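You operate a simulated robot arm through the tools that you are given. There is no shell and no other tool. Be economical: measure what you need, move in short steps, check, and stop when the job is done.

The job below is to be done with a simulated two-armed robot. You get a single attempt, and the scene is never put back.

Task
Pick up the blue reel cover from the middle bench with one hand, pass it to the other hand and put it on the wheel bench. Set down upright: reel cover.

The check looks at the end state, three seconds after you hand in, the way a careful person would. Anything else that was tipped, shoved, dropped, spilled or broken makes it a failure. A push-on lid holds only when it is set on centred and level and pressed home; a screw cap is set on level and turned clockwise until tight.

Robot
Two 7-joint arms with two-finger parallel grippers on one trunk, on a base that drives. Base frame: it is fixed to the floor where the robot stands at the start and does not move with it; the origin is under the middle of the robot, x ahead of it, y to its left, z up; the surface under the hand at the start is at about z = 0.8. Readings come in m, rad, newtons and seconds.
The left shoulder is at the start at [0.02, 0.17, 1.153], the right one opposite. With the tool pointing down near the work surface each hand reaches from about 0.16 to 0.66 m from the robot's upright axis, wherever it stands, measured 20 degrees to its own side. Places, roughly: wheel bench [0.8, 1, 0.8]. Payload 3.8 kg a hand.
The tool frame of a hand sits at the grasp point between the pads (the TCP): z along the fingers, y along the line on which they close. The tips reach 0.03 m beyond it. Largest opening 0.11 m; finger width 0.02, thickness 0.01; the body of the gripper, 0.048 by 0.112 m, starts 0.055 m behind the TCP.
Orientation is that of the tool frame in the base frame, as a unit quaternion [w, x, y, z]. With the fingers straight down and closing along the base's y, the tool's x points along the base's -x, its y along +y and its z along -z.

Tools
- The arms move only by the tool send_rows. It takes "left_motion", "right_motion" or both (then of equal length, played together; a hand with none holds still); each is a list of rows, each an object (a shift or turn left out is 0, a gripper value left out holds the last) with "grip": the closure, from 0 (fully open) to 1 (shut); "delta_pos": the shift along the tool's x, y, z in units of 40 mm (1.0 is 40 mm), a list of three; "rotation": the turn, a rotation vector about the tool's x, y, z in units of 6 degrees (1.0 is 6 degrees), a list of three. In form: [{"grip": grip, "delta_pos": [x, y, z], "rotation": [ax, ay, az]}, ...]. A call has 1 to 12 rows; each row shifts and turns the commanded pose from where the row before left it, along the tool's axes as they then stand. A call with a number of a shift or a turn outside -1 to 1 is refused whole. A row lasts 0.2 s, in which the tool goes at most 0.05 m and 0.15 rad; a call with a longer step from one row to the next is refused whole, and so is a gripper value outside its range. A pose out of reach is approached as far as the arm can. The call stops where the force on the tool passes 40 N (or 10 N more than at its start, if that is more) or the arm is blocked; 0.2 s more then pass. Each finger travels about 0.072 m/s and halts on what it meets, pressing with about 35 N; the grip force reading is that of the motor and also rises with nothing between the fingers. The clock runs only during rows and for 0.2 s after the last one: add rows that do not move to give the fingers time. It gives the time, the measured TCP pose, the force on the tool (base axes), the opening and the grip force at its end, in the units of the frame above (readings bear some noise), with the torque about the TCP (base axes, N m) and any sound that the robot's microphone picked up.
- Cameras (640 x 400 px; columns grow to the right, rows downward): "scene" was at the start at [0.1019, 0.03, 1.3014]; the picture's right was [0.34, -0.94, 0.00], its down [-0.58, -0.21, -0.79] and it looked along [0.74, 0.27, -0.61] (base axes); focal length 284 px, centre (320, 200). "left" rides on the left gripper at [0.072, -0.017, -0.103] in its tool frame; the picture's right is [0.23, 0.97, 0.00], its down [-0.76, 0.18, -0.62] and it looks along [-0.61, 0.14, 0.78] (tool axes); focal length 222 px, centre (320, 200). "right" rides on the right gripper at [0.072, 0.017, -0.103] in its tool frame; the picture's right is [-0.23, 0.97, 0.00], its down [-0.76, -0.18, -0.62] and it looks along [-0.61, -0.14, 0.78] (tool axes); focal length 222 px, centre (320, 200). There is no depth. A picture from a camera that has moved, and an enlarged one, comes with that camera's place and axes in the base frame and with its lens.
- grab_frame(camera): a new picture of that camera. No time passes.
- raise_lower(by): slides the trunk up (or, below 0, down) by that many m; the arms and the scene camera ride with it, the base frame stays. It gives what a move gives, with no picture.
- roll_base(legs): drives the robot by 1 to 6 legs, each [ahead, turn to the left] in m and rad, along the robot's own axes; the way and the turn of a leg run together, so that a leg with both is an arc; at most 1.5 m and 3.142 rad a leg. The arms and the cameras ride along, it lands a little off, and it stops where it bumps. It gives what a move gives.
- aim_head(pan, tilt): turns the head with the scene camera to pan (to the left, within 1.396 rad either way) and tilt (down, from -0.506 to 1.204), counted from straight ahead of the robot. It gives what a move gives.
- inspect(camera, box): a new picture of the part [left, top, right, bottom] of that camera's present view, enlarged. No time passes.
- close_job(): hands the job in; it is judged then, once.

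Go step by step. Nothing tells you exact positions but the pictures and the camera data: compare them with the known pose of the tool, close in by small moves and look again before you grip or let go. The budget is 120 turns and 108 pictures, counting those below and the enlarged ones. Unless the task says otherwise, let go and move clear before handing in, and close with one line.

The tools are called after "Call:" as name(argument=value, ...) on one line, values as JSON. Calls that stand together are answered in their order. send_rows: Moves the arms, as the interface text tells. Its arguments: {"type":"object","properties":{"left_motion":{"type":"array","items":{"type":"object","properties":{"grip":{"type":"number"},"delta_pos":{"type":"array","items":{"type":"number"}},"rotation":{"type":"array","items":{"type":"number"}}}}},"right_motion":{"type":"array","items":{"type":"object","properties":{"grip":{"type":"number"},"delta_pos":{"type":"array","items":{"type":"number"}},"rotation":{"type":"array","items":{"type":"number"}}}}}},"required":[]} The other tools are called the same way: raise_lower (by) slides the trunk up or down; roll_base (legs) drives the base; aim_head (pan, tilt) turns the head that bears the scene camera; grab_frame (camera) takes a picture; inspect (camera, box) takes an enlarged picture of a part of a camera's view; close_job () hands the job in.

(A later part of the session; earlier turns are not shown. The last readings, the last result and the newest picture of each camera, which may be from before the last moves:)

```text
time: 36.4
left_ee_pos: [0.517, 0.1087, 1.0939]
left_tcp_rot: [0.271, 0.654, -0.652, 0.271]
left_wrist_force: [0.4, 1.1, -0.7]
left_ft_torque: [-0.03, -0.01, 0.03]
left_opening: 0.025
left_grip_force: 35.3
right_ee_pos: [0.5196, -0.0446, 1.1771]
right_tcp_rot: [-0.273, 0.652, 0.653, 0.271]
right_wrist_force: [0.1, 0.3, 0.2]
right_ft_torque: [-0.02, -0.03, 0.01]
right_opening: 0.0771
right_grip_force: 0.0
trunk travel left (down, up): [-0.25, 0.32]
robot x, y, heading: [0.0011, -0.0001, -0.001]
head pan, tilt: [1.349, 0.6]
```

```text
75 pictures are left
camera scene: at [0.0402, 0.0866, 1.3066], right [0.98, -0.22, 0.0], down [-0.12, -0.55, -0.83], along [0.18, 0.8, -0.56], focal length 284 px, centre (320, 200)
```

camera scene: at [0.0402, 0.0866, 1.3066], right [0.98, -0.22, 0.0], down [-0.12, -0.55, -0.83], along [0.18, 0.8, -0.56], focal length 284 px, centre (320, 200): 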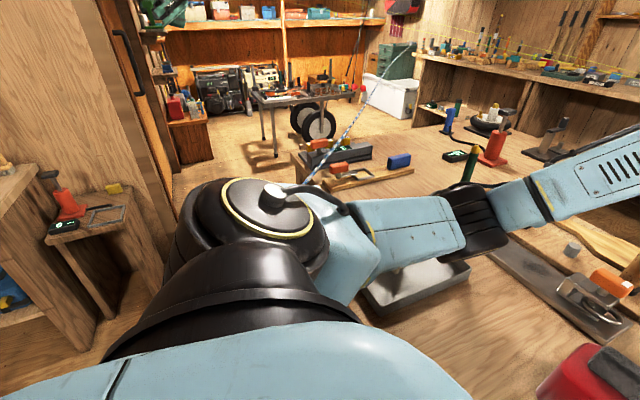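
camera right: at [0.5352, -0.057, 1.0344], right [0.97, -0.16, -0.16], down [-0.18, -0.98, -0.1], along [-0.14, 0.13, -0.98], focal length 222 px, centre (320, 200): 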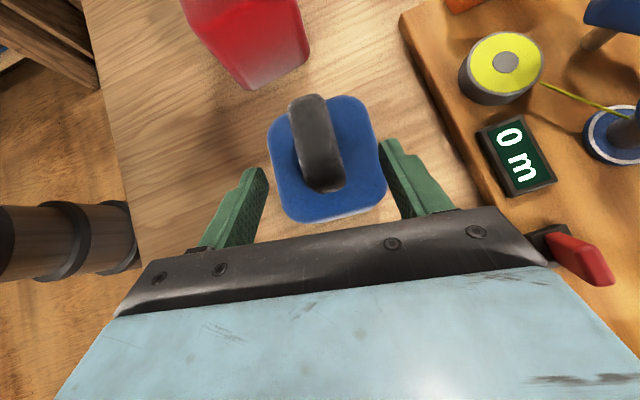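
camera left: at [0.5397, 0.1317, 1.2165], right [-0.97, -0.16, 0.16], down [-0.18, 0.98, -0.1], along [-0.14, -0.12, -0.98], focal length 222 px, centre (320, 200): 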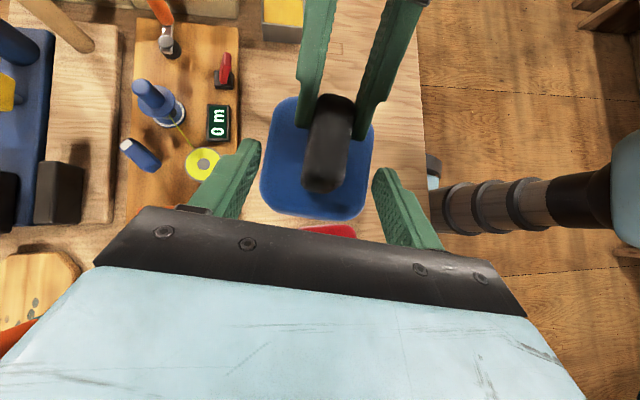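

The wheel bench adjoins on the left, rotated, with boards, a red tool and small parts on it. I'll raise the trunk for clearance and view again.

Call:
raise_lower(by=0.25)

Call:
aim_head(pan=1.1, tilt=0.75)

Call:
grab_frame(camera="scene")

Call:
aim_head(pan=0.5, tilt=0.6)

Call:
grab_frame(camera="scene")

Call:
aim_head(pan=-1.2, tilt=0.75)

Call:
grab_frame(camera="scene")

```text
time: 39.0
left_ee_pos: [0.518, 0.1082, 1.3446]
left_tcp_rot: [0.27, 0.654, -0.652, 0.271]
left_wrist_force: [0.3, 0.3, -1.2]
left_ft_torque: [0.04, -0.03, -0.02]
left_opening: 0.0251
left_grip_force: 35.0
right_ee_pos: [0.5208, -0.0443, 1.4271]
right_tcp_rot: [-0.273, 0.653, 0.653, 0.271]
right_wrist_force: [0.1, 0.3, 0.1]
right_ft_torque: [-0.02, 0.0, -0.02]
right_opening: 0.077
right_grip_force: 0.0
trunk travel left (down, up): [-0.5, 0.07]
robot x, y, heading: [-0.0023, -0.0018, -0.004]
head pan, tilt: [1.349, 0.6]
```

```text
time: 39.8
left_ee_pos: [0.5173, 0.1089, 1.3451]
left_tcp_rot: [0.27, 0.654, -0.652, 0.271]
left_wrist_force: [-0.5, 0.2, 0.2]
left_ft_torque: [0.02, 0.01, 0.0]
left_opening: 0.025
left_grip_force: 34.3
right_ee_pos: [0.5197, -0.0451, 1.428]
right_tcp_rot: [-0.273, 0.652, 0.653, 0.271]
right_wrist_force: [-0.2, 0.3, -1.1]
right_ft_torque: [0.01, 0.02, -0.01]
right_opening: 0.0769
right_grip_force: 0.1
trunk travel left (down, up): [-0.5, 0.07]
robot x, y, heading: [0.0012, 0.0015, 0.002]
head pan, tilt: [1.1, 0.75]
```

```text
74 pictures are left
camera scene: at [0.0583, 0.0742, 1.5438], right [0.89, -0.45, 0.0], down [-0.31, -0.61, -0.73], along [0.33, 0.65, -0.68], focal length 284 px, centre (320, 200)
```

scene: 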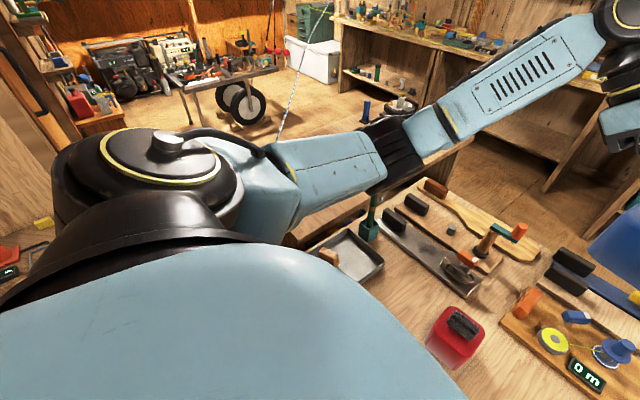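

```text
time: 40.8
left_ee_pos: [0.5186, 0.1087, 1.3447]
left_tcp_rot: [0.271, 0.654, -0.652, 0.271]
left_wrist_force: [0.3, 0.0, -0.2]
left_ft_torque: [0.0, -0.01, 0.01]
left_opening: 0.025
left_grip_force: 35.1
right_ee_pos: [0.5185, -0.0452, 1.427]
right_tcp_rot: [-0.272, 0.652, 0.654, 0.27]
right_wrist_force: [-1.1, 0.0, 0.5]
right_ft_torque: [0.0, -0.01, 0.05]
right_opening: 0.0772
right_grip_force: 0.2
trunk travel left (down, up): [-0.5, 0.07]
robot x, y, heading: [-0.0, 0.0008, 0.001]
head pan, tilt: [0.499, 0.6]
```

```text
73 pictures are left
camera scene: at [0.0983, 0.0428, 1.5566], right [0.48, -0.88, 0.0], down [-0.5, -0.27, -0.82], along [0.72, 0.4, -0.57], focal length 284 px, centre (320, 200)
```

scene: 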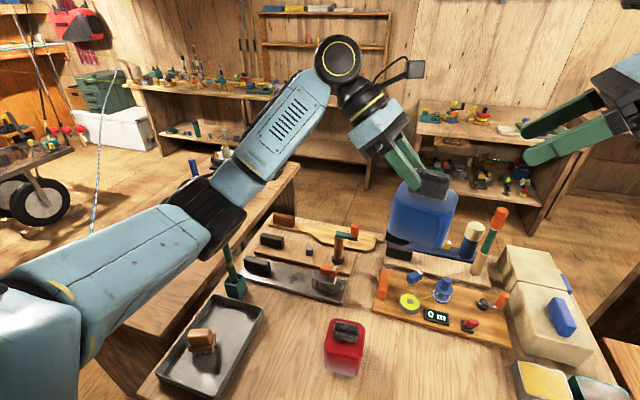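

```text
time: 42.5
left_ee_pos: [0.5173, 0.1083, 1.3445]
left_tcp_rot: [0.27, 0.654, -0.653, 0.27]
left_wrist_force: [0.0, -0.2, -1.2]
left_ft_torque: [-0.01, -0.02, -0.02]
left_opening: 0.0249
left_grip_force: 35.3
right_ee_pos: [0.519, -0.0455, 1.4272]
right_tcp_rot: [-0.273, 0.652, 0.653, 0.271]
right_wrist_force: [0.4, 0.3, 0.2]
right_ft_torque: [0.02, -0.01, 0.02]
right_opening: 0.0771
right_grip_force: 0.0
trunk travel left (down, up): [-0.5, 0.07]
robot x, y, heading: [-0.0008, 0.0005, 0.003]
head pan, tilt: [-1.201, 0.75]
```

```text
72 pictures are left
camera scene: at [0.0508, -0.0768, 1.5437], right [-0.93, -0.36, 0.0], down [-0.25, 0.64, -0.73], along [0.26, -0.68, -0.68], focal length 284 px, centre (320, 200)
```

scene: 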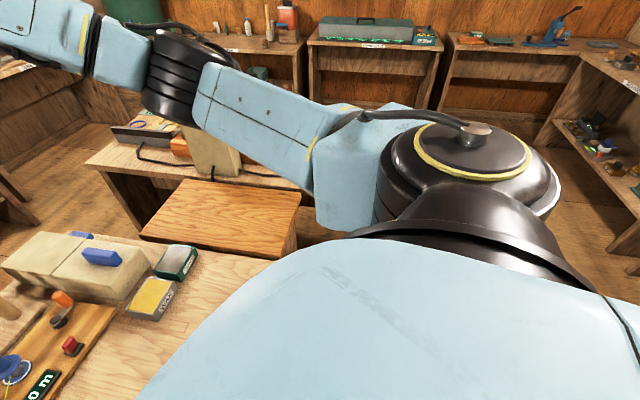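

The wheel bench lies roughly x 0.15–1.27, y 0.7–1.25. I'll back off from the middle bench, turn left, and look again with a clear view.

Call:
roll_base(legs=[[-0.25, 0], [0, 0.8]])

Call:
aim_head(pan=0.0, tilt=0.6)

Call:
grab_frame(camera="scene")

Call:
aim_head(pan=1.35, tilt=0.5)

Call:
grab_frame(camera="scene")

```text
time: 46.4
left_ee_pos: [0.0257, 0.4501, 1.3451]
left_tcp_rot: [0.142, 0.858, -0.342, 0.355]
left_wrist_force: [0.0, -0.3, -0.6]
left_ft_torque: [-0.01, 0.02, -0.01]
left_opening: 0.0251
left_grip_force: 35.0
right_ee_pos: [0.1389, 0.3464, 1.4276]
right_tcp_rot: [-0.358, 0.342, 0.858, 0.141]
right_wrist_force: [-0.5, 0.3, -0.5]
right_ft_torque: [0.03, 0.01, -0.02]
right_opening: 0.077
right_grip_force: 0.0
trunk travel left (down, up): [-0.5, 0.07]
robot x, y, heading: [-0.2507, 0.0005, 0.819]
head pan, tilt: [-1.201, 0.75]
```

```text
time: 47.8
left_ee_pos: [0.0265, 0.45, 1.3441]
left_tcp_rot: [0.142, 0.858, -0.343, 0.355]
left_wrist_force: [0.7, 0.3, -0.2]
left_ft_torque: [0.03, -0.02, -0.01]
left_opening: 0.0249
left_grip_force: 34.6
right_ee_pos: [0.139, 0.3456, 1.4276]
right_tcp_rot: [-0.357, 0.343, 0.857, 0.141]
right_wrist_force: [-0.2, -0.1, 0.0]
right_ft_torque: [0.01, 0.02, 0.0]
right_opening: 0.0773
right_grip_force: 0.1
trunk travel left (down, up): [-0.5, 0.07]
robot x, y, heading: [-0.2519, -0.0035, 0.811]
head pan, tilt: [0.0, 0.6]
```

```text
71 pictures are left
camera scene: at [-0.1761, 0.0798, 1.5566], right [0.72, -0.69, 0.0], down [-0.39, -0.41, -0.82], along [0.57, 0.6, -0.57], focal length 284 px, centre (320, 200)
```

scene: 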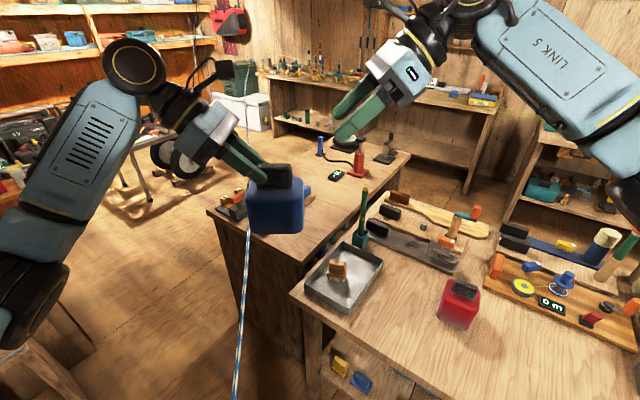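

```text
time: 49.3
left_ee_pos: [0.026, 0.4497, 1.345]
left_tcp_rot: [0.142, 0.858, -0.342, 0.355]
left_wrist_force: [-1.1, -0.2, -0.7]
left_ft_torque: [0.01, -0.02, 0.03]
left_opening: 0.0251
left_grip_force: 34.3
right_ee_pos: [0.1379, 0.3454, 1.4268]
right_tcp_rot: [-0.358, 0.342, 0.858, 0.141]
right_wrist_force: [0.4, -0.3, 0.2]
right_ft_torque: [0.02, 0.01, 0.01]
right_opening: 0.077
right_grip_force: 0.0
trunk travel left (down, up): [-0.5, 0.07]
robot x, y, heading: [-0.2485, 0.0009, 0.81]
head pan, tilt: [1.349, 0.499]
```

```text
70 pictures are left
camera scene: at [-0.2876, 0.0915, 1.5657], right [0.83, 0.56, 0.0], down [0.27, -0.4, -0.88], along [-0.49, 0.73, -0.48], focal length 284 px, centre (320, 200)
```

scene: 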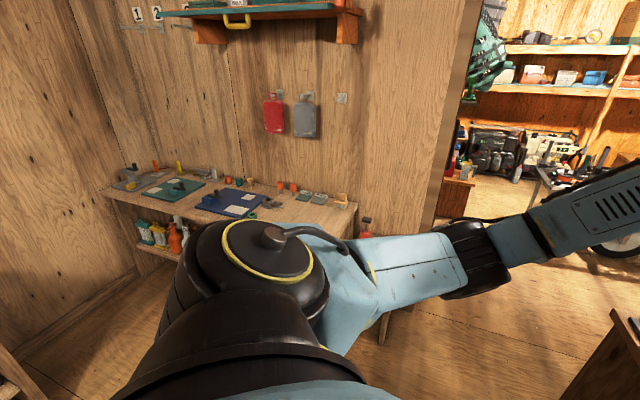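

A blue-white rope appears in the left aisle; I need to know where it runs before driving. Inspecting.

Call:
aim_head(pan=0.3, tilt=0.85)

Call:
grab_frame(camera="scene")

Call:
aim_head(pan=0.3, tilt=0.2)

Call:
grab_frame(camera="scene")

Call:
grab_frame(camera="left")

Call:
grab_frame(camera="right")

```text
time: 50.6
left_ee_pos: [0.0257, 0.4497, 1.3446]
left_tcp_rot: [0.142, 0.858, -0.342, 0.356]
left_wrist_force: [0.1, -0.6, -0.1]
left_ft_torque: [0.04, -0.01, -0.02]
left_opening: 0.0249
left_grip_force: 35.2
right_ee_pos: [0.1384, 0.3452, 1.4274]
right_tcp_rot: [-0.357, 0.343, 0.857, 0.142]
right_wrist_force: [-0.5, 0.5, -0.4]
right_ft_torque: [0.0, -0.03, 0.01]
right_opening: 0.0771
right_grip_force: 0.0
trunk travel left (down, up): [-0.5, 0.07]
robot x, y, heading: [-0.2497, 0.001, 0.806]
head pan, tilt: [0.3, 0.85]
```

```text
69 pictures are left
camera scene: at [-0.2025, 0.0859, 1.5357], right [0.9, -0.44, 0.0], down [-0.33, -0.67, -0.66], along [0.29, 0.59, -0.75], focal length 284 px, centre (320, 200)
```

scene: 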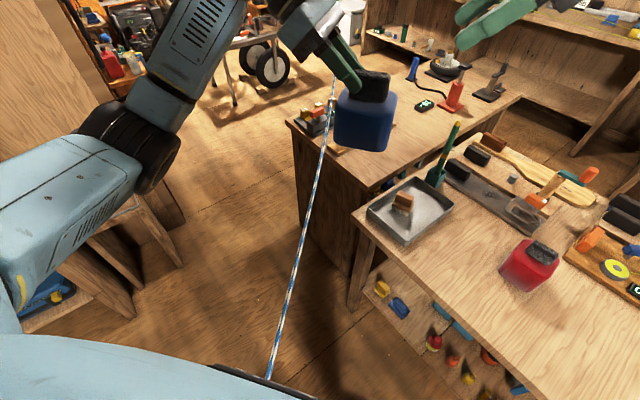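

```text
time: 51.7
left_ee_pos: [0.0279, 0.4493, 1.3436]
left_tcp_rot: [0.141, 0.858, -0.342, 0.356]
left_wrist_force: [-0.4, -0.4, 0.0]
left_ft_torque: [0.04, 0.04, -0.01]
left_opening: 0.025
left_grip_force: 35.0
right_ee_pos: [0.1383, 0.3459, 1.428]
right_tcp_rot: [-0.358, 0.342, 0.857, 0.141]
right_wrist_force: [0.4, 0.2, 0.6]
right_ft_torque: [-0.01, 0.0, -0.01]
right_opening: 0.0771
right_grip_force: 0.1
trunk travel left (down, up): [-0.5, 0.07]
robot x, y, heading: [-0.2495, 0.0046, 0.809]
head pan, tilt: [0.3, 0.201]
```

```text
68 pictures are left
camera scene: at [-0.1957, 0.0993, 1.5933], right [0.9, -0.44, 0.0], down [-0.09, -0.18, -0.98], along [0.43, 0.88, -0.2], focal length 284 px, centre (320, 200)
```

scene: 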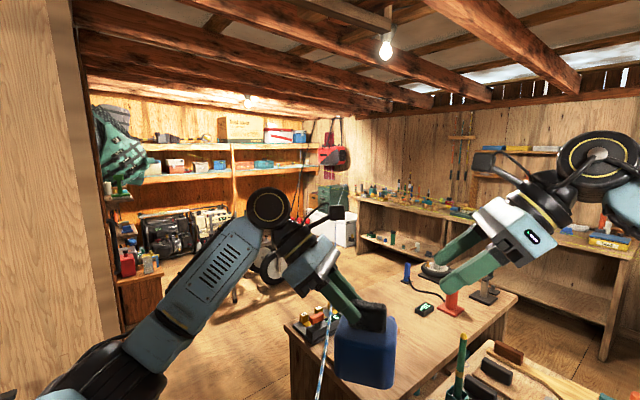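

```text
67 pictures are left
camera left: at [0.0226, 0.4781, 1.4687], right [-0.55, -0.82, 0.16], down [-0.83, 0.54, -0.1], along [-0.01, -0.19, -0.98], focal length 222 px, centre (320, 200)
```

left: 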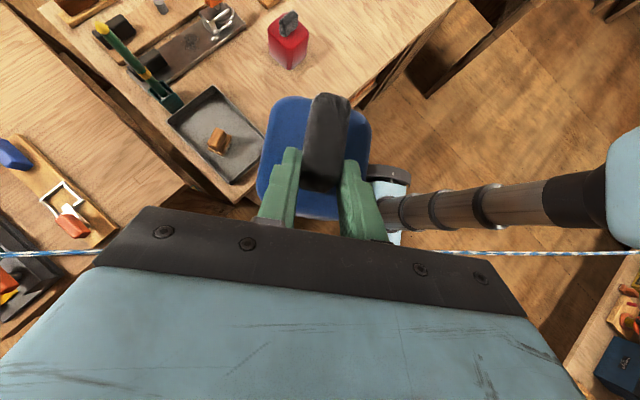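

```text
66 pictures are left
camera right: at [0.1658, 0.3412, 1.5507], right [0.79, 0.6, -0.16], down [0.59, -0.8, -0.1], along [-0.19, -0.02, -0.98], focal length 222 px, centre (320, 200)
```

right: 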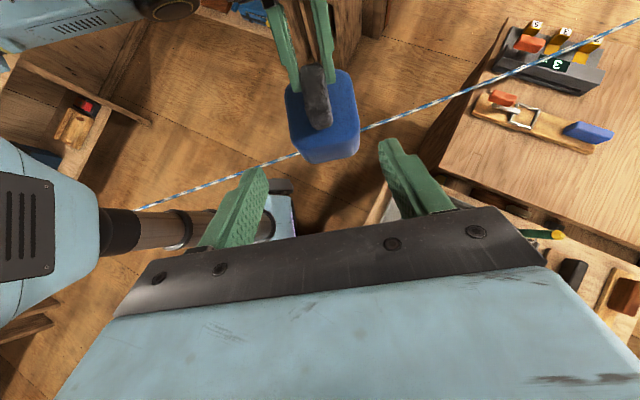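

A taut line runs across the aisle at about z≈0.9 close beside my trunk and over the near end of the wheel bench. I'll look straight down to locate it before any further driving.

Call:
aim_head(pan=1.39, tilt=1.2)

Call:
grab_frame(camera="scene")

Call:
aim_head(pan=0.3, tilt=1.2)

Call:
grab_frame(camera="scene")

Call:
inspect(camera="right", box=[80, 100, 320, 260])

Call:
inspect(camera="left", box=[360, 120, 640, 300])

```text
time: 53.0
left_ee_pos: [0.0272, 0.4486, 1.3442]
left_tcp_rot: [0.142, 0.858, -0.342, 0.355]
left_wrist_force: [0.2, 0.0, 0.2]
left_ft_torque: [0.03, 0.02, 0.01]
left_opening: 0.0252
left_grip_force: 34.3
right_ee_pos: [0.1383, 0.3458, 1.4267]
right_tcp_rot: [-0.357, 0.342, 0.858, 0.141]
right_wrist_force: [-0.3, -0.2, 0.5]
right_ft_torque: [-0.02, -0.02, 0.01]
right_opening: 0.0767
right_grip_force: 0.1
trunk travel left (down, up): [-0.5, 0.07]
robot x, y, heading: [-0.2512, 0.0016, 0.813]
head pan, tilt: [1.389, 1.201]
```

```text
65 pictures are left
camera scene: at [-0.27, 0.061, 1.512], right [0.81, 0.59, 0.0], down [0.55, -0.75, -0.36], along [-0.21, 0.29, -0.93], focal length 284 px, centre (320, 200)
```

scene: 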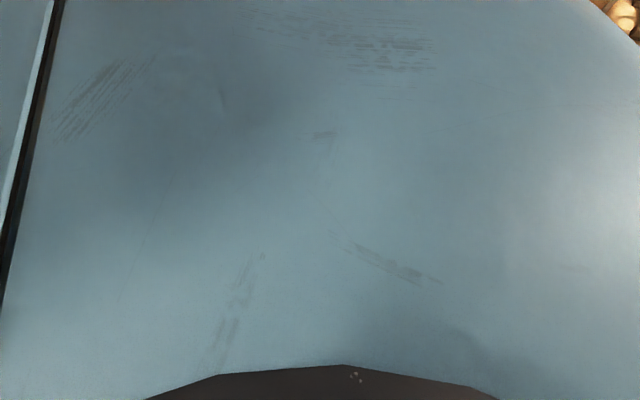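

```text
time: 54.3
left_ee_pos: [0.0266, 0.4489, 1.3447]
left_tcp_rot: [0.141, 0.858, -0.342, 0.356]
left_wrist_force: [0.0, -0.7, -0.7]
left_ft_torque: [0.02, 0.02, 0.02]
left_opening: 0.0249
left_grip_force: 34.3
right_ee_pos: [0.138, 0.3455, 1.4274]
right_tcp_rot: [-0.357, 0.342, 0.858, 0.141]
right_wrist_force: [0.5, 0.2, 0.7]
right_ft_torque: [-0.03, -0.01, -0.03]
right_opening: 0.077
right_grip_force: 0.0
trunk travel left (down, up): [-0.5, 0.07]
robot x, y, heading: [-0.2481, -0.0016, 0.813]
head pan, tilt: [0.3, 1.201]
```

```text
64 pictures are left
camera scene: at [-0.2124, 0.0659, 1.512], right [0.9, -0.44, 0.0], down [-0.41, -0.84, -0.36], along [0.16, 0.32, -0.93], focal length 284 px, centre (320, 200)
```

scene: 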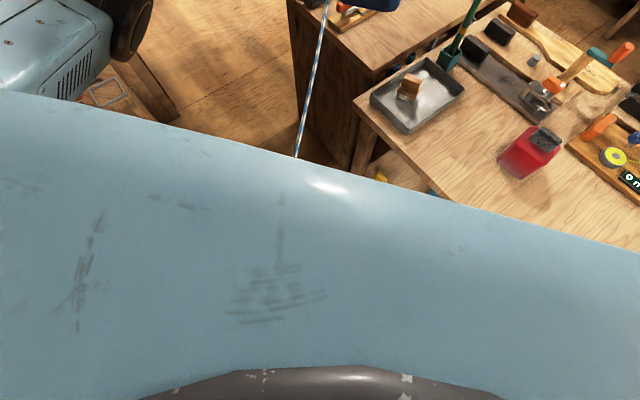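

```text
2.50 times, centred on (200, 180) of right
camera zoom: at [0.1658, 0.3412, 1.5507], right [0.79, 0.6, -0.16], down [0.59, -0.8, -0.1], along [-0.19, -0.02, -0.98], focal length 555 px, centre (620, 250)
```

zoom: 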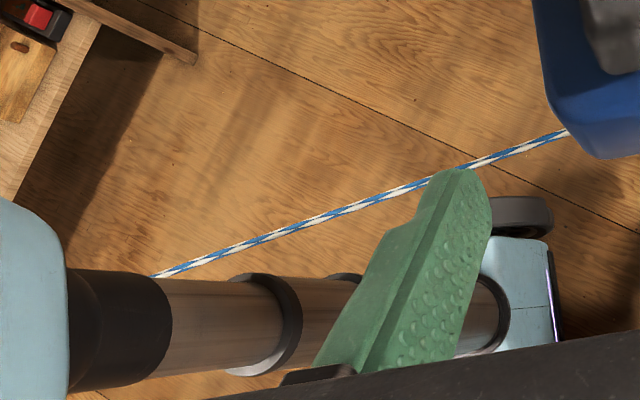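

```text
2.22 times, centred on (500, 210) of left
camera zoom: at [0.0225, 0.4781, 1.4688], right [-0.55, -0.82, 0.16], down [-0.83, 0.54, -0.1], along [-0.01, -0.19, -0.98], focal length 494 px, centre (-80, 178)
```

zoom: 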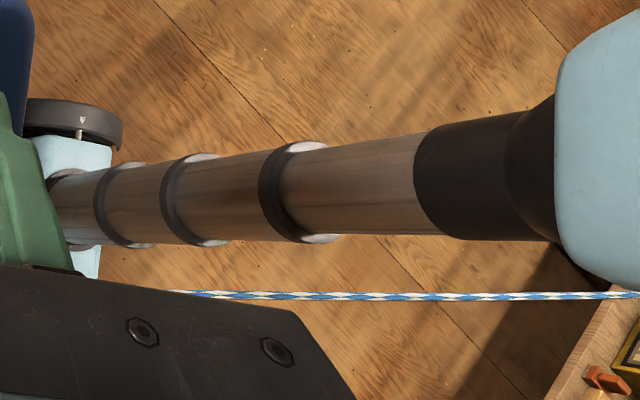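

The line runs at z≈0.9 from beside my column over only the wheel bench's near-left corner; I can stay on its right side and use the free patch near [0.345, 0.735]. First I move the right hand away, and swing the left hand about the vertical so it leans toward me (more reach).

Call:
send_rows(right_motion=[{"delta_pos": [-0.7, 0, -0.7]}, {"delta_pos": [-0.7, 0, -0.7]}, {"delta_pos": [-0.7, 0, -0.7]}, {"delta_pos": [-0.7, 0, -0.7]}, {"delta_pos": [-0.7, 0, -0.7]}, {}])

Call:
send_rows(left_motion=[{"rotation": [-0.6, 0, 0.6]}, {"rotation": [-0.9, 0, 0.9]}, {"rotation": [-0.9, 0, 0.9]}, {"rotation": [-0.9, 0, 0.9]}, {"rotation": [-0.9, 0, 0.9]}, {"rotation": [-0.9, 0, 0.9]}, {"rotation": [-0.9, 0, 0.9]}, {"rotation": [-0.9, 0, 0.9]}, {"rotation": [-0.9, 0, 0.9]}, {"rotation": [-0.9, 0, 0.9]}, {"rotation": [-0.9, 0, 0.9]}, {"rotation": [-0.9, 0, 0.9]}])

Call:
aim_head(pan=0.1, tilt=0.7)

Call:
grab_frame(camera="scene")

Call:
grab_frame(camera="left")

```text
time: 55.7
left_ee_pos: [0.0257, 0.4505, 1.3433]
left_tcp_rot: [0.142, 0.858, -0.343, 0.355]
left_wrist_force: [-0.6, -0.2, -0.4]
left_ft_torque: [0.02, -0.01, 0.03]
left_opening: 0.0248
left_grip_force: 35.1
right_ee_pos: [0.2795, 0.2106, 1.4253]
right_tcp_rot: [-0.357, 0.342, 0.858, 0.141]
right_wrist_force: [-0.3, -1.2, 0.7]
right_ft_torque: [0.01, 0.03, -0.03]
right_opening: 0.077
right_grip_force: 0.1
trunk travel left (down, up): [-0.5, 0.07]
robot x, y, heading: [-0.2489, -0.0012, 0.812]
head pan, tilt: [0.3, 1.201]
```

```text
time: 58.3
left_ee_pos: [-0.0395, 0.4435, 1.3177]
left_tcp_rot: [-0.351, -0.371, 0.846, -0.153]
left_wrist_force: [0.9, 0.7, -1.2]
left_ft_torque: [0.0, 0.03, -0.01]
left_opening: 0.0252
left_grip_force: 34.9
left hand out of reach, approached as far as the arm can: row 8, 9, 10, 11, 12
right_ee_pos: [0.2805, 0.2097, 1.4253]
right_tcp_rot: [-0.358, 0.342, 0.857, 0.141]
right_wrist_force: [1.3, -0.2, -0.3]
right_ft_torque: [0.03, 0.01, -0.01]
right_opening: 0.077
right_grip_force: 0.1
trunk travel left (down, up): [-0.5, 0.07]
robot x, y, heading: [-0.2486, 0.0013, 0.812]
head pan, tilt: [0.3, 1.201]
```

```text
time: 59.2
left_ee_pos: [-0.0395, 0.4433, 1.3175]
left_tcp_rot: [-0.349, -0.373, 0.846, -0.154]
left_wrist_force: [-0.4, 0.7, -0.7]
left_ft_torque: [0.05, -0.01, 0.0]
left_opening: 0.0252
left_grip_force: 34.7
right_ee_pos: [0.2806, 0.2107, 1.426]
right_tcp_rot: [-0.357, 0.342, 0.857, 0.141]
right_wrist_force: [-0.7, -0.2, -0.1]
right_ft_torque: [0.0, -0.05, 0.0]
right_opening: 0.0771
right_grip_force: 0.0
trunk travel left (down, up): [-0.5, 0.07]
robot x, y, heading: [-0.2495, 0.0033, 0.814]
head pan, tilt: [0.099, 0.7]
```

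```text
61 pictures are left
camera scene: at [-0.1849, 0.0828, 1.5479], right [0.79, -0.61, 0.0], down [-0.4, -0.51, -0.76], along [0.47, 0.6, -0.64], focal length 284 px, centre (320, 200)
```

scene: 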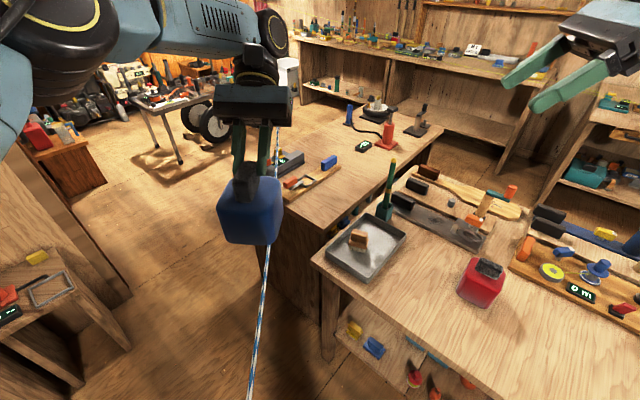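

```text
60 pictures are left
camera left: at [-0.0109, 0.4491, 1.4421], right [-0.83, 0.54, 0.16], down [0.53, 0.84, -0.1], along [-0.19, 0.0, -0.98], focal length 222 px, centre (320, 200)
```

left: 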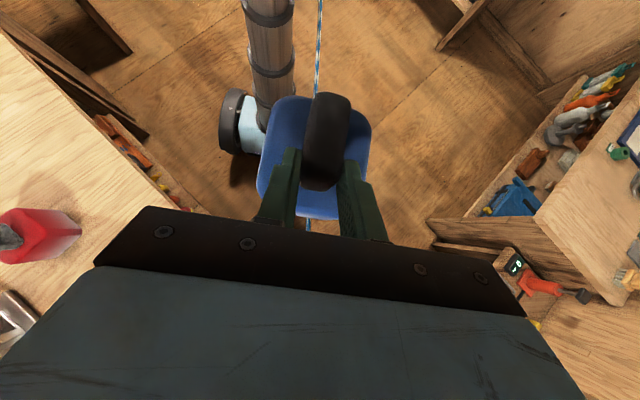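

The swing went the wrong way for reach (the hand now leans away). I'll swing it back and a bit past, so it leans to my left and partly toward me.

Call:
send_rows(left_motion=[{"rotation": [0.6, 0, -0.6]}, {"rotation": [0.9, 0, -0.9]}, {"rotation": [0.9, 0, -0.9]}, {"rotation": [0.9, 0, -0.9]}, {"rotation": [0.9, 0, -0.9]}, {"rotation": [0.9, 0, -0.9]}, {"rotation": [0.9, 0, -0.9]}, {"rotation": [0.9, 0, -0.9]}, {"rotation": [0.9, 0, -0.9]}, {"rotation": [0.9, 0, -0.9]}, {"rotation": [0.9, 0, -0.9]}, {"rotation": [0.9, 0, -0.9]}])

Call:
send_rows(left_motion=[{"rotation": [0.9, 0, -0.9]}, {"rotation": [0.9, 0, -0.9]}, {"rotation": [0.9, 0, -0.9]}, {"rotation": [0.9, 0, -0.9]}, {}])

Call:
grab_frame(camera="scene")

```text
time: 61.9
left_ee_pos: [-0.039, 0.4434, 1.318]
left_tcp_rot: [0.141, 0.859, -0.34, 0.356]
left_wrist_force: [-0.5, -0.3, -0.7]
left_ft_torque: [0.0, 0.04, 0.01]
left_opening: 0.0251
left_grip_force: 34.7
right_ee_pos: [0.2794, 0.2105, 1.4258]
right_tcp_rot: [-0.357, 0.342, 0.858, 0.141]
right_wrist_force: [-1.0, -0.2, 0.1]
right_ft_torque: [0.04, -0.06, 0.04]
right_opening: 0.0771
right_grip_force: 0.1
trunk travel left (down, up): [-0.5, 0.07]
robot x, y, heading: [-0.2536, -0.0002, 0.805]
head pan, tilt: [0.099, 0.7]
```

```text
time: 63.0
left_ee_pos: [-0.0367, 0.4435, 1.3175]
left_tcp_rot: [0.055, 0.914, -0.134, 0.379]
left_wrist_force: [0.6, -0.4, -1.1]
left_ft_torque: [0.01, 0.03, -0.01]
left_opening: 0.0249
left_grip_force: 34.8
left hand out of reach, approached as far as the arm can: row 4
right_ee_pos: [0.2791, 0.2093, 1.4248]
right_tcp_rot: [-0.358, 0.343, 0.857, 0.141]
right_wrist_force: [-0.4, -0.5, 0.1]
right_ft_torque: [0.02, -0.02, 0.02]
right_opening: 0.0766
right_grip_force: 0.0
trunk travel left (down, up): [-0.5, 0.07]
robot x, y, heading: [-0.2509, 0.0022, 0.811]
head pan, tilt: [0.099, 0.7]
```

```text
59 pictures are left
camera scene: at [-0.1848, 0.083, 1.548], right [0.79, -0.61, 0.0], down [-0.4, -0.51, -0.76], along [0.47, 0.6, -0.64], focal length 284 px, centre (320, 200)
```

scene: 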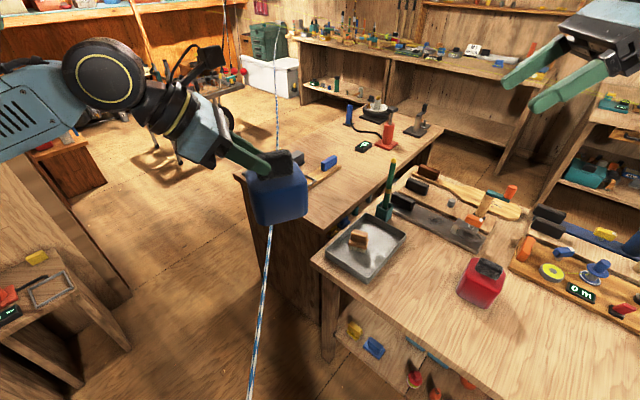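

Call:
inspect(camera="scene", box=[220, 90, 460, 270])

```text
2.22 times, centred on (340, 180) of scene
camera zoom: at [-0.1848, 0.083, 1.548], right [0.79, -0.61, 0.0], down [-0.4, -0.51, -0.76], along [0.47, 0.6, -0.64], focal length 630 px, centre (276, 244)
```

zoom: 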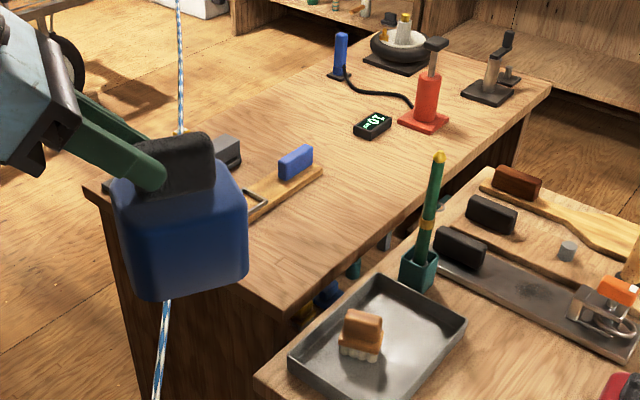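

Free patch confirmed: centre near [0.37, 0.765]. Driving ahead along the right side of the line.

Call:
roll_base(legs=[[0, -0.1], [0.26, 0]])

Call:
grab_frame(camera="scene")

Call:
grab_frame(camera="left")

Call:
grab_frame(camera="right")

```text
time: 65.5
left_ee_pos: [0.1998, 0.5934, 1.3175]
left_tcp_rot: [0.073, 0.907, -0.178, 0.375]
left_wrist_force: [-0.3, 0.0, -0.5]
left_ft_torque: [0.02, 0.02, 0.0]
left_opening: 0.0249
left_grip_force: 34.6
right_ee_pos: [0.4949, 0.3315, 1.4252]
right_tcp_rot: [-0.35, 0.382, 0.84, 0.159]
right_wrist_force: [0.1, 1.0, -0.3]
right_ft_torque: [0.0, 0.01, 0.01]
right_opening: 0.0771
right_grip_force: 0.1
trunk travel left (down, up): [-0.5, 0.07]
robot x, y, heading: [-0.0525, 0.1744, 0.718]
head pan, tilt: [0.099, 0.7]
```

```text
57 pictures are left
camera scene: at [0.0214, 0.2483, 1.548], right [0.73, -0.69, 0.0], down [-0.44, -0.47, -0.77], along [0.52, 0.56, -0.64], focal length 284 px, centre (320, 200)
```

scene: 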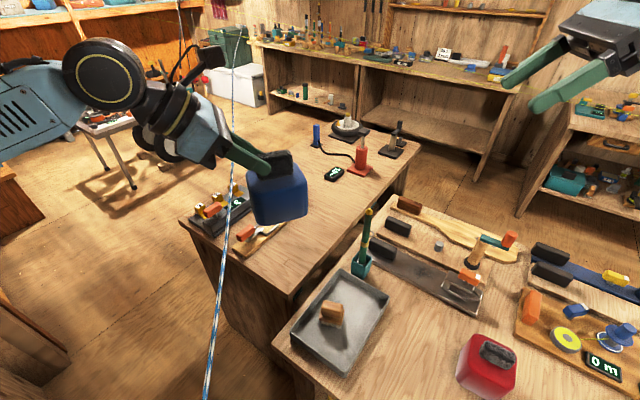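

```text
56 pictures are left
camera left: at [0.188, 0.6181, 1.4419], right [-0.22, -0.96, 0.16], down [-0.97, 0.21, -0.1], along [0.06, -0.18, -0.98], focal length 222 px, centre (320, 200)
```

left: 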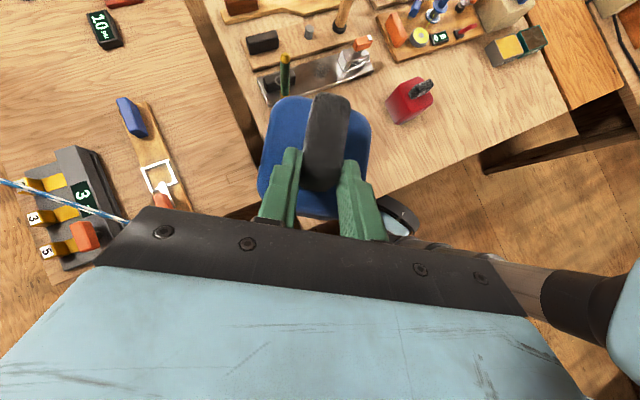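

```text
55 pictures are left
camera right: at [0.5225, 0.324, 1.5488], right [0.84, 0.52, -0.16], down [0.51, -0.85, -0.1], along [-0.19, 0.0, -0.98], focal length 222 px, centre (320, 200)
```

right: 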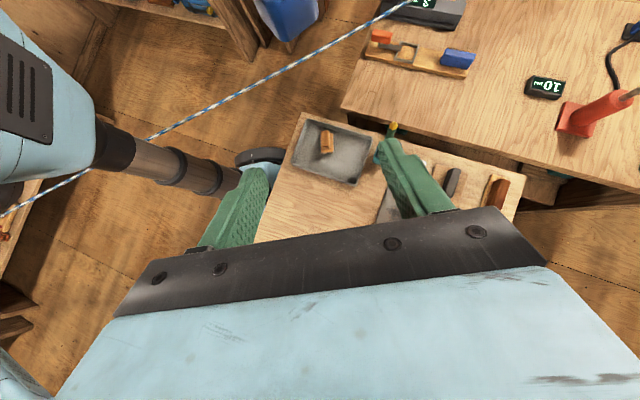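

The way is clear and the line is well to the left of the column. A final 5 cm ahead, then lower the trunk partly.

Call:
roll_base(legs=[[0.05, 0]])

Call:
raise_lower(by=-0.1)

Call:
grab_frame(camera="right")

Call:
grab_frame(camera="left")

```text
time: 66.5
left_ee_pos: [0.2354, 0.6198, 1.3162]
left_tcp_rot: [0.076, 0.906, -0.18, 0.375]
left_wrist_force: [-0.7, 0.8, -0.6]
left_ft_torque: [-0.02, 0.03, -0.04]
left_opening: 0.0252
left_grip_force: 35.0
right_ee_pos: [0.5297, 0.3573, 1.4243]
right_tcp_rot: [-0.35, 0.386, 0.838, 0.158]
right_wrist_force: [0.6, 0.3, -0.7]
right_ft_torque: [-0.02, 0.03, 0.03]
right_opening: 0.077
right_grip_force: 0.0
trunk travel left (down, up): [-0.5, 0.07]
robot x, y, heading: [-0.0233, 0.1998, 0.707]
head pan, tilt: [0.099, 0.7]
stopped in leg 1: the robot was blocked; the commanded pose is now the measured one
```

```text
time: 67.8
left_ee_pos: [0.2334, 0.6188, 1.2193]
left_tcp_rot: [0.075, 0.906, -0.181, 0.376]
left_wrist_force: [-0.4, 0.2, -0.7]
left_ft_torque: [0.01, -0.01, -0.02]
left_opening: 0.0247
left_grip_force: 34.7
right_ee_pos: [0.5253, 0.353, 1.327]
right_tcp_rot: [-0.349, 0.386, 0.839, 0.16]
right_wrist_force: [-0.2, -0.1, 0.0]
right_ft_torque: [0.02, -0.03, 0.0]
right_opening: 0.0772
right_grip_force: 0.0
trunk travel left (down, up): [-0.4, 0.17]
robot x, y, heading: [-0.0228, 0.1975, 0.706]
head pan, tilt: [0.099, 0.7]
```

```text
54 pictures are left
camera right: at [0.5517, 0.3462, 1.4492], right [0.84, 0.51, -0.16], down [0.5, -0.86, -0.1], along [-0.19, 0.0, -0.98], focal length 222 px, centre (320, 200)
```

right: 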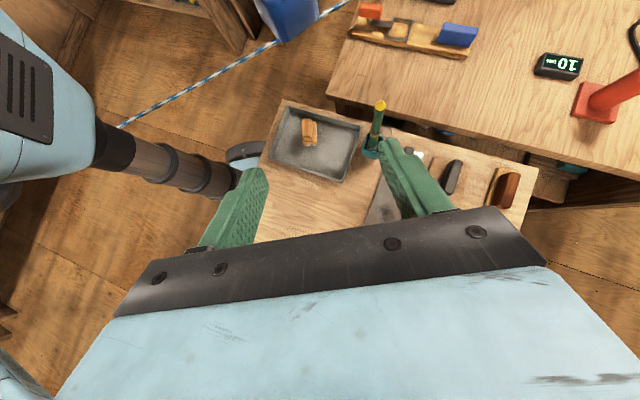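

```text
53 pictures are left
camera left: at [0.2194, 0.6431, 1.3423], right [-0.23, -0.96, 0.16], down [-0.97, 0.21, -0.1], along [0.06, -0.18, -0.98], focal length 222 px, centre (320, 200)
```

left: 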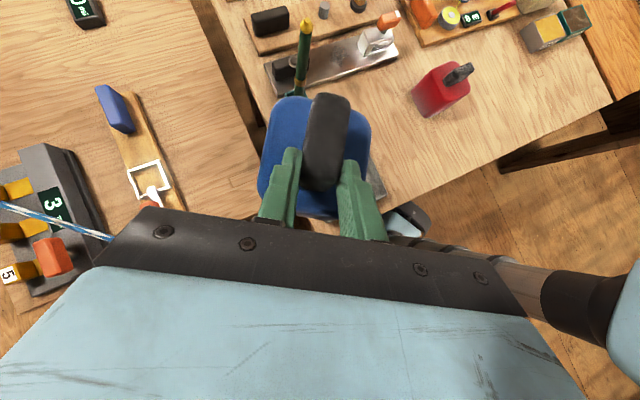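

Lightly blocked by the bench, position is fine. Moving the cover over the free patch at this height.

Call:
send_rows(left_motion=[{"delta_pos": [0.1055, -0.897, 0.1065]}, {"delta_pos": [0.1055, -0.897, 0.1065]}, {"delta_pos": [0.1055, -0.897, 0.1065]}, {"delta_pos": [0.1055, -0.897, 0.1065]}, {"delta_pos": [0.1055, -0.897, 0.1065]}, {}])

Call:
grab_frame(camera="scene")

Call:
grab_frame(camera="left")

```text
time: 69.2
left_ee_pos: [0.3287, 0.7701, 1.2187]
left_tcp_rot: [0.075, 0.905, -0.181, 0.377]
left_wrist_force: [-0.5, 0.0, -0.9]
left_ft_torque: [0.04, 0.01, -0.01]
left_opening: 0.025
left_grip_force: 35.5
right_ee_pos: [0.524, 0.3526, 1.327]
right_tcp_rot: [-0.35, 0.385, 0.839, 0.16]
right_wrist_force: [0.6, 0.0, 0.1]
right_ft_torque: [0.02, -0.02, -0.03]
right_opening: 0.0771
right_grip_force: 0.0
trunk travel left (down, up): [-0.4, 0.17]
robot x, y, heading: [-0.0259, 0.2044, 0.706]
head pan, tilt: [0.099, 0.7]
```

```text
52 pictures are left
camera scene: at [0.0491, 0.2746, 1.448], right [0.72, -0.69, 0.0], down [-0.45, -0.47, -0.77], along [0.53, 0.55, -0.64], focal length 284 px, centre (320, 200)
```

scene: 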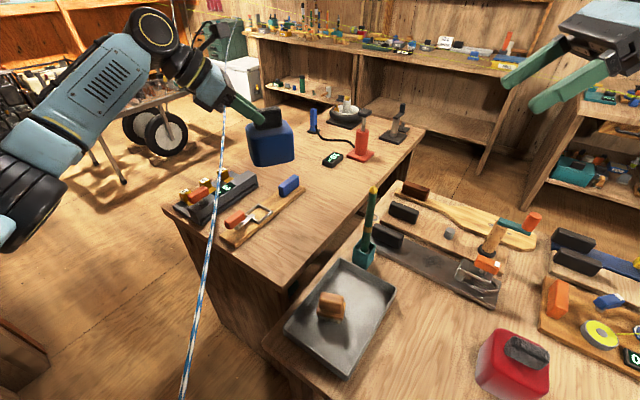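

```text
51 pictures are left
camera left: at [0.3152, 0.7962, 1.3419], right [-0.23, -0.96, 0.16], down [-0.97, 0.21, -0.1], along [0.06, -0.18, -0.98], focal length 222 px, centre (320, 200)
```

left: 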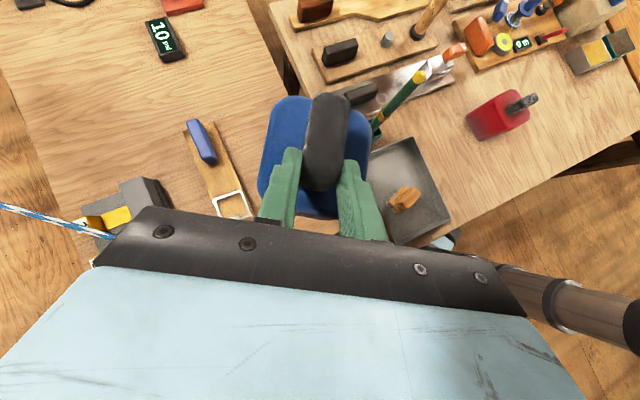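

Call:
send_rows(left_motion=[{"delta_pos": [-0.7, 0, 0.7]}, {"delta_pos": [-0.7, 0, 0.7]}, {"delta_pos": [-0.7, 0, 0.7]}, {"delta_pos": [-0.7, 0, 0.7]}, {"delta_pos": [-0.7, 0, 0.7]}, {}])

Call:
grab_frame(camera="scene")

Call:
grab_frame(camera="left")

Call:
grab_frame(camera="right")

```text
time: 70.6
left_ee_pos: [0.3272, 0.7737, 1.0213]
left_tcp_rot: [0.074, 0.906, -0.181, 0.375]
left_wrist_force: [-0.6, 0.5, -0.6]
left_ft_torque: [0.01, 0.01, 0.0]
left_opening: 0.0252
left_grip_force: 34.9
right_ee_pos: [0.5251, 0.3542, 1.3258]
right_tcp_rot: [-0.35, 0.385, 0.839, 0.159]
right_wrist_force: [0.8, 1.0, 0.6]
right_ft_torque: [0.0, 0.01, -0.03]
right_opening: 0.0771
right_grip_force: 0.1
trunk travel left (down, up): [-0.4, 0.17]
robot x, y, heading: [-0.022, 0.1992, 0.703]
head pan, tilt: [0.099, 0.7]
```

```text
50 pictures are left
camera scene: at [0.0498, 0.2744, 1.448], right [0.72, -0.69, 0.0], down [-0.45, -0.47, -0.77], along [0.53, 0.55, -0.64], focal length 284 px, centre (320, 200)
```

scene: 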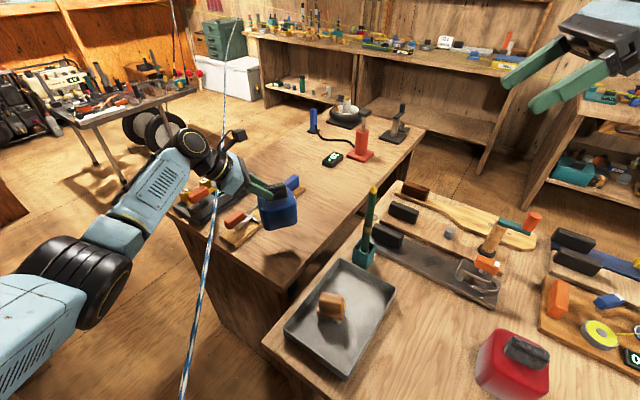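

```text
49 pictures are left
camera left: at [0.3135, 0.7982, 1.1444], right [-0.23, -0.96, 0.16], down [-0.97, 0.21, -0.1], along [0.06, -0.18, -0.98], focal length 222 px, centre (320, 200)
```

left: 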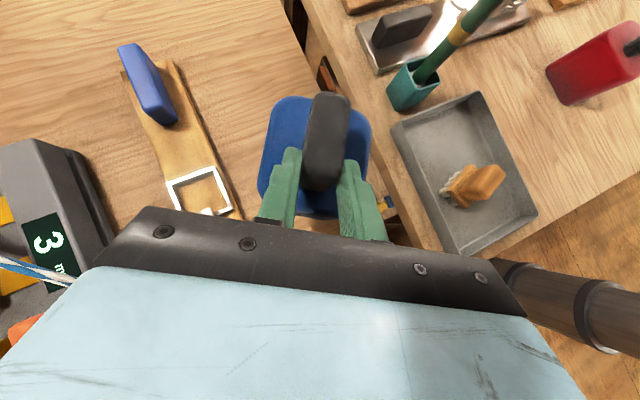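

```text
48 pictures are left
camera right: at [0.5516, 0.346, 1.4491], right [0.84, 0.51, -0.16], down [0.5, -0.86, -0.1], along [-0.19, 0.0, -0.98], focal length 222 px, centre (320, 200)
```

right: 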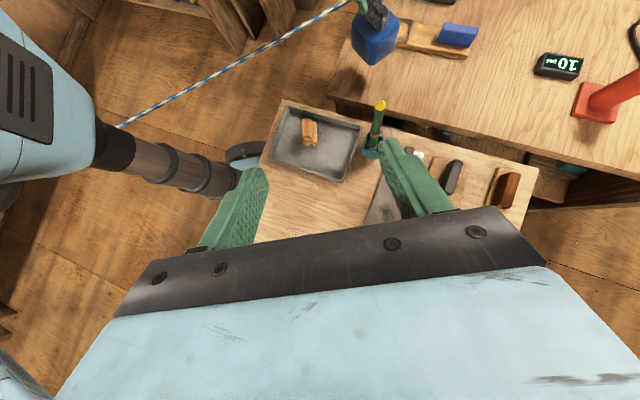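

I need to check the forearm's clearance over the line before descending more.

Call:
inspect(camera="scene", box=[60, 90, 320, 280])

Call:
inspect(camera="right", box=[260, 0, 500, 150])

```text
2.11 times, centred on (190, 185) of scene
camera zoom: at [0.0498, 0.2744, 1.448], right [0.72, -0.69, 0.0], down [-0.45, -0.47, -0.77], along [0.53, 0.55, -0.64], focal length 597 px, centre (594, 232)
```

zoom: 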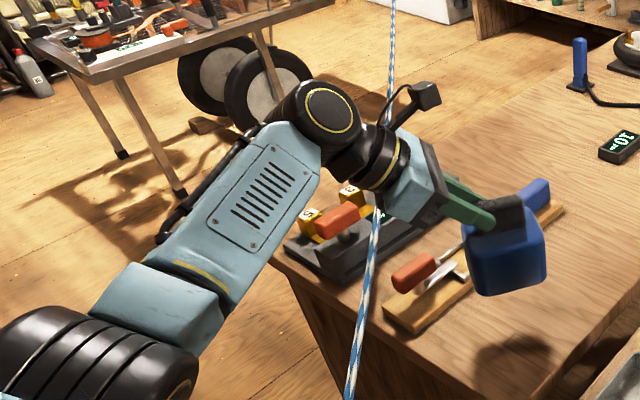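

```text
2.67 times, centred on (380, 75) of right
camera zoom: at [0.5516, 0.346, 1.4491], right [0.84, 0.51, -0.16], down [0.5, -0.86, -0.1], along [-0.19, 0.0, -0.98], focal length 592 px, centre (160, 533)
```

zoom: 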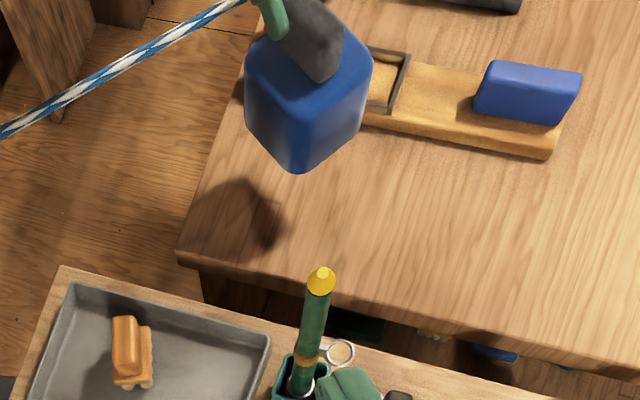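

The line passes well below the wrist (≈0.85 vs wrist ≥1.0 at the end). Descending to about 2 cm above the bench.

Call:
send_rows(left_motion=[{"delta_pos": [-0.5, 0, 0.5]}, {"delta_pos": [-0.5, 0, 0.5]}, {"delta_pos": [-0.5, 0, 0.5]}, {}])

Call:
inspect(camera="scene", box=[140, 120, 360, 300])

Call:
inspect(camera="right", box=[260, 0, 500, 150])

```text
time: 71.6
left_ee_pos: [0.3306, 0.7739, 0.9363]
left_tcp_rot: [0.074, 0.906, -0.181, 0.376]
left_wrist_force: [-0.2, 0.3, -0.2]
left_ft_torque: [0.01, 0.02, -0.02]
left_opening: 0.0248
left_grip_force: 34.8
right_ee_pos: [0.5249, 0.3533, 1.326]
right_tcp_rot: [-0.35, 0.385, 0.839, 0.159]
right_wrist_force: [-0.4, -0.1, 0.6]
right_ft_torque: [0.0, 0.01, 0.01]
right_opening: 0.0771
right_grip_force: 0.1
trunk travel left (down, up): [-0.4, 0.17]
robot x, y, heading: [-0.0247, 0.1998, 0.711]
head pan, tilt: [0.099, 0.7]
```

```text
2.22 times, centred on (250, 210) of scene
camera zoom: at [0.0496, 0.2745, 1.448], right [0.72, -0.69, 0.0], down [-0.45, -0.47, -0.77], along [0.53, 0.55, -0.64], focal length 630 px, centre (476, 178)
```

zoom: 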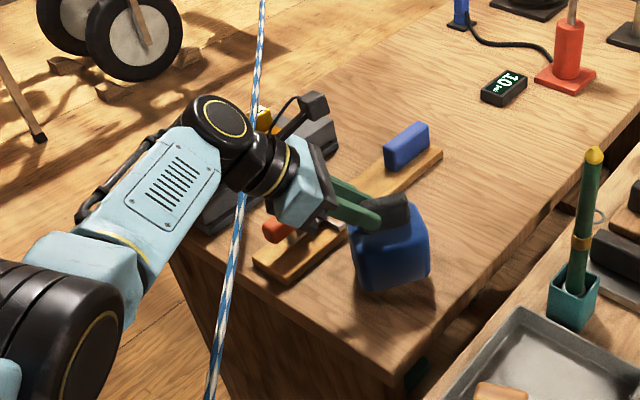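

```text
2.67 times, centred on (380, 75) of right
camera zoom: at [0.5514, 0.3461, 1.4491], right [0.84, 0.51, -0.16], down [0.5, -0.86, -0.1], along [-0.19, 0.0, -0.98], focal length 592 px, centre (160, 533)
```

zoom: 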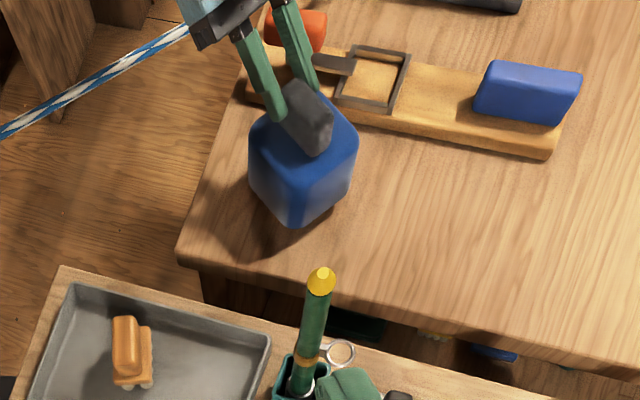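

Call:
send_rows(left_motion=[{"delta_pos": [-0.2, 0, 0.2]}, {"delta_pos": [-0.1, 0, 0.1]}, {}])

Call:
send_rows(left_motion=[{"delta_pos": [-0.06, 0, 0.06]}, {}])

Call:
inspect(camera="scene", box=[210, 170, 330, 270])

```text
time: 72.4
left_ee_pos: [0.3275, 0.7731, 0.918]
left_tcp_rot: [0.075, 0.905, -0.181, 0.377]
left_wrist_force: [-0.1, 0.5, 0.0]
left_ft_torque: [0.01, 0.01, -0.01]
left_opening: 0.0248
left_grip_force: 35.2
right_ee_pos: [0.5255, 0.3534, 1.3256]
right_tcp_rot: [-0.349, 0.385, 0.839, 0.16]
right_wrist_force: [0.1, -0.2, 0.4]
right_ft_torque: [0.05, 0.03, -0.01]
right_opening: 0.0768
right_grip_force: 0.0
trunk travel left (down, up): [-0.4, 0.17]
robot x, y, heading: [-0.0258, 0.2004, 0.702]
head pan, tilt: [0.099, 0.7]
```

```text
time: 73.0
left_ee_pos: [0.3285, 0.7734, 0.9148]
left_tcp_rot: [0.075, 0.906, -0.181, 0.375]
left_wrist_force: [0.5, 0.2, -0.7]
left_ft_torque: [0.05, -0.01, -0.02]
left_opening: 0.025
left_grip_force: 35.3
right_ee_pos: [0.5243, 0.3531, 1.3264]
right_tcp_rot: [-0.349, 0.385, 0.839, 0.159]
right_wrist_force: [0.2, -0.6, -1.1]
right_ft_torque: [0.0, 0.02, 0.0]
right_opening: 0.0771
right_grip_force: 0.1
trunk travel left (down, up): [-0.4, 0.17]
robot x, y, heading: [-0.0235, 0.1996, 0.704]
head pan, tilt: [0.099, 0.7]
```

```text
4.00 times, centred on (270, 220) of scene
camera zoom: at [0.0498, 0.2746, 1.448], right [0.72, -0.69, 0.0], down [-0.45, -0.47, -0.76], along [0.53, 0.55, -0.64], focal length 1135 px, centre (520, 120)
```

zoom: 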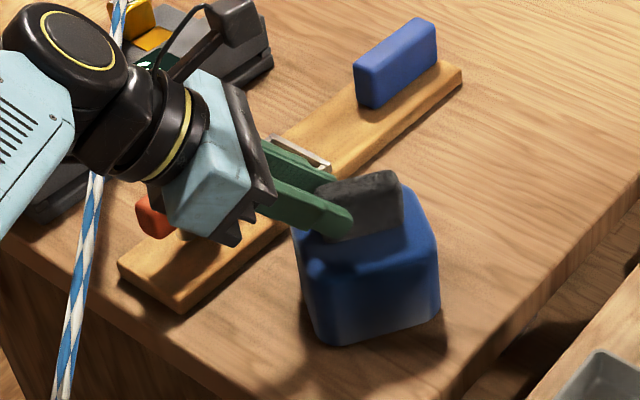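

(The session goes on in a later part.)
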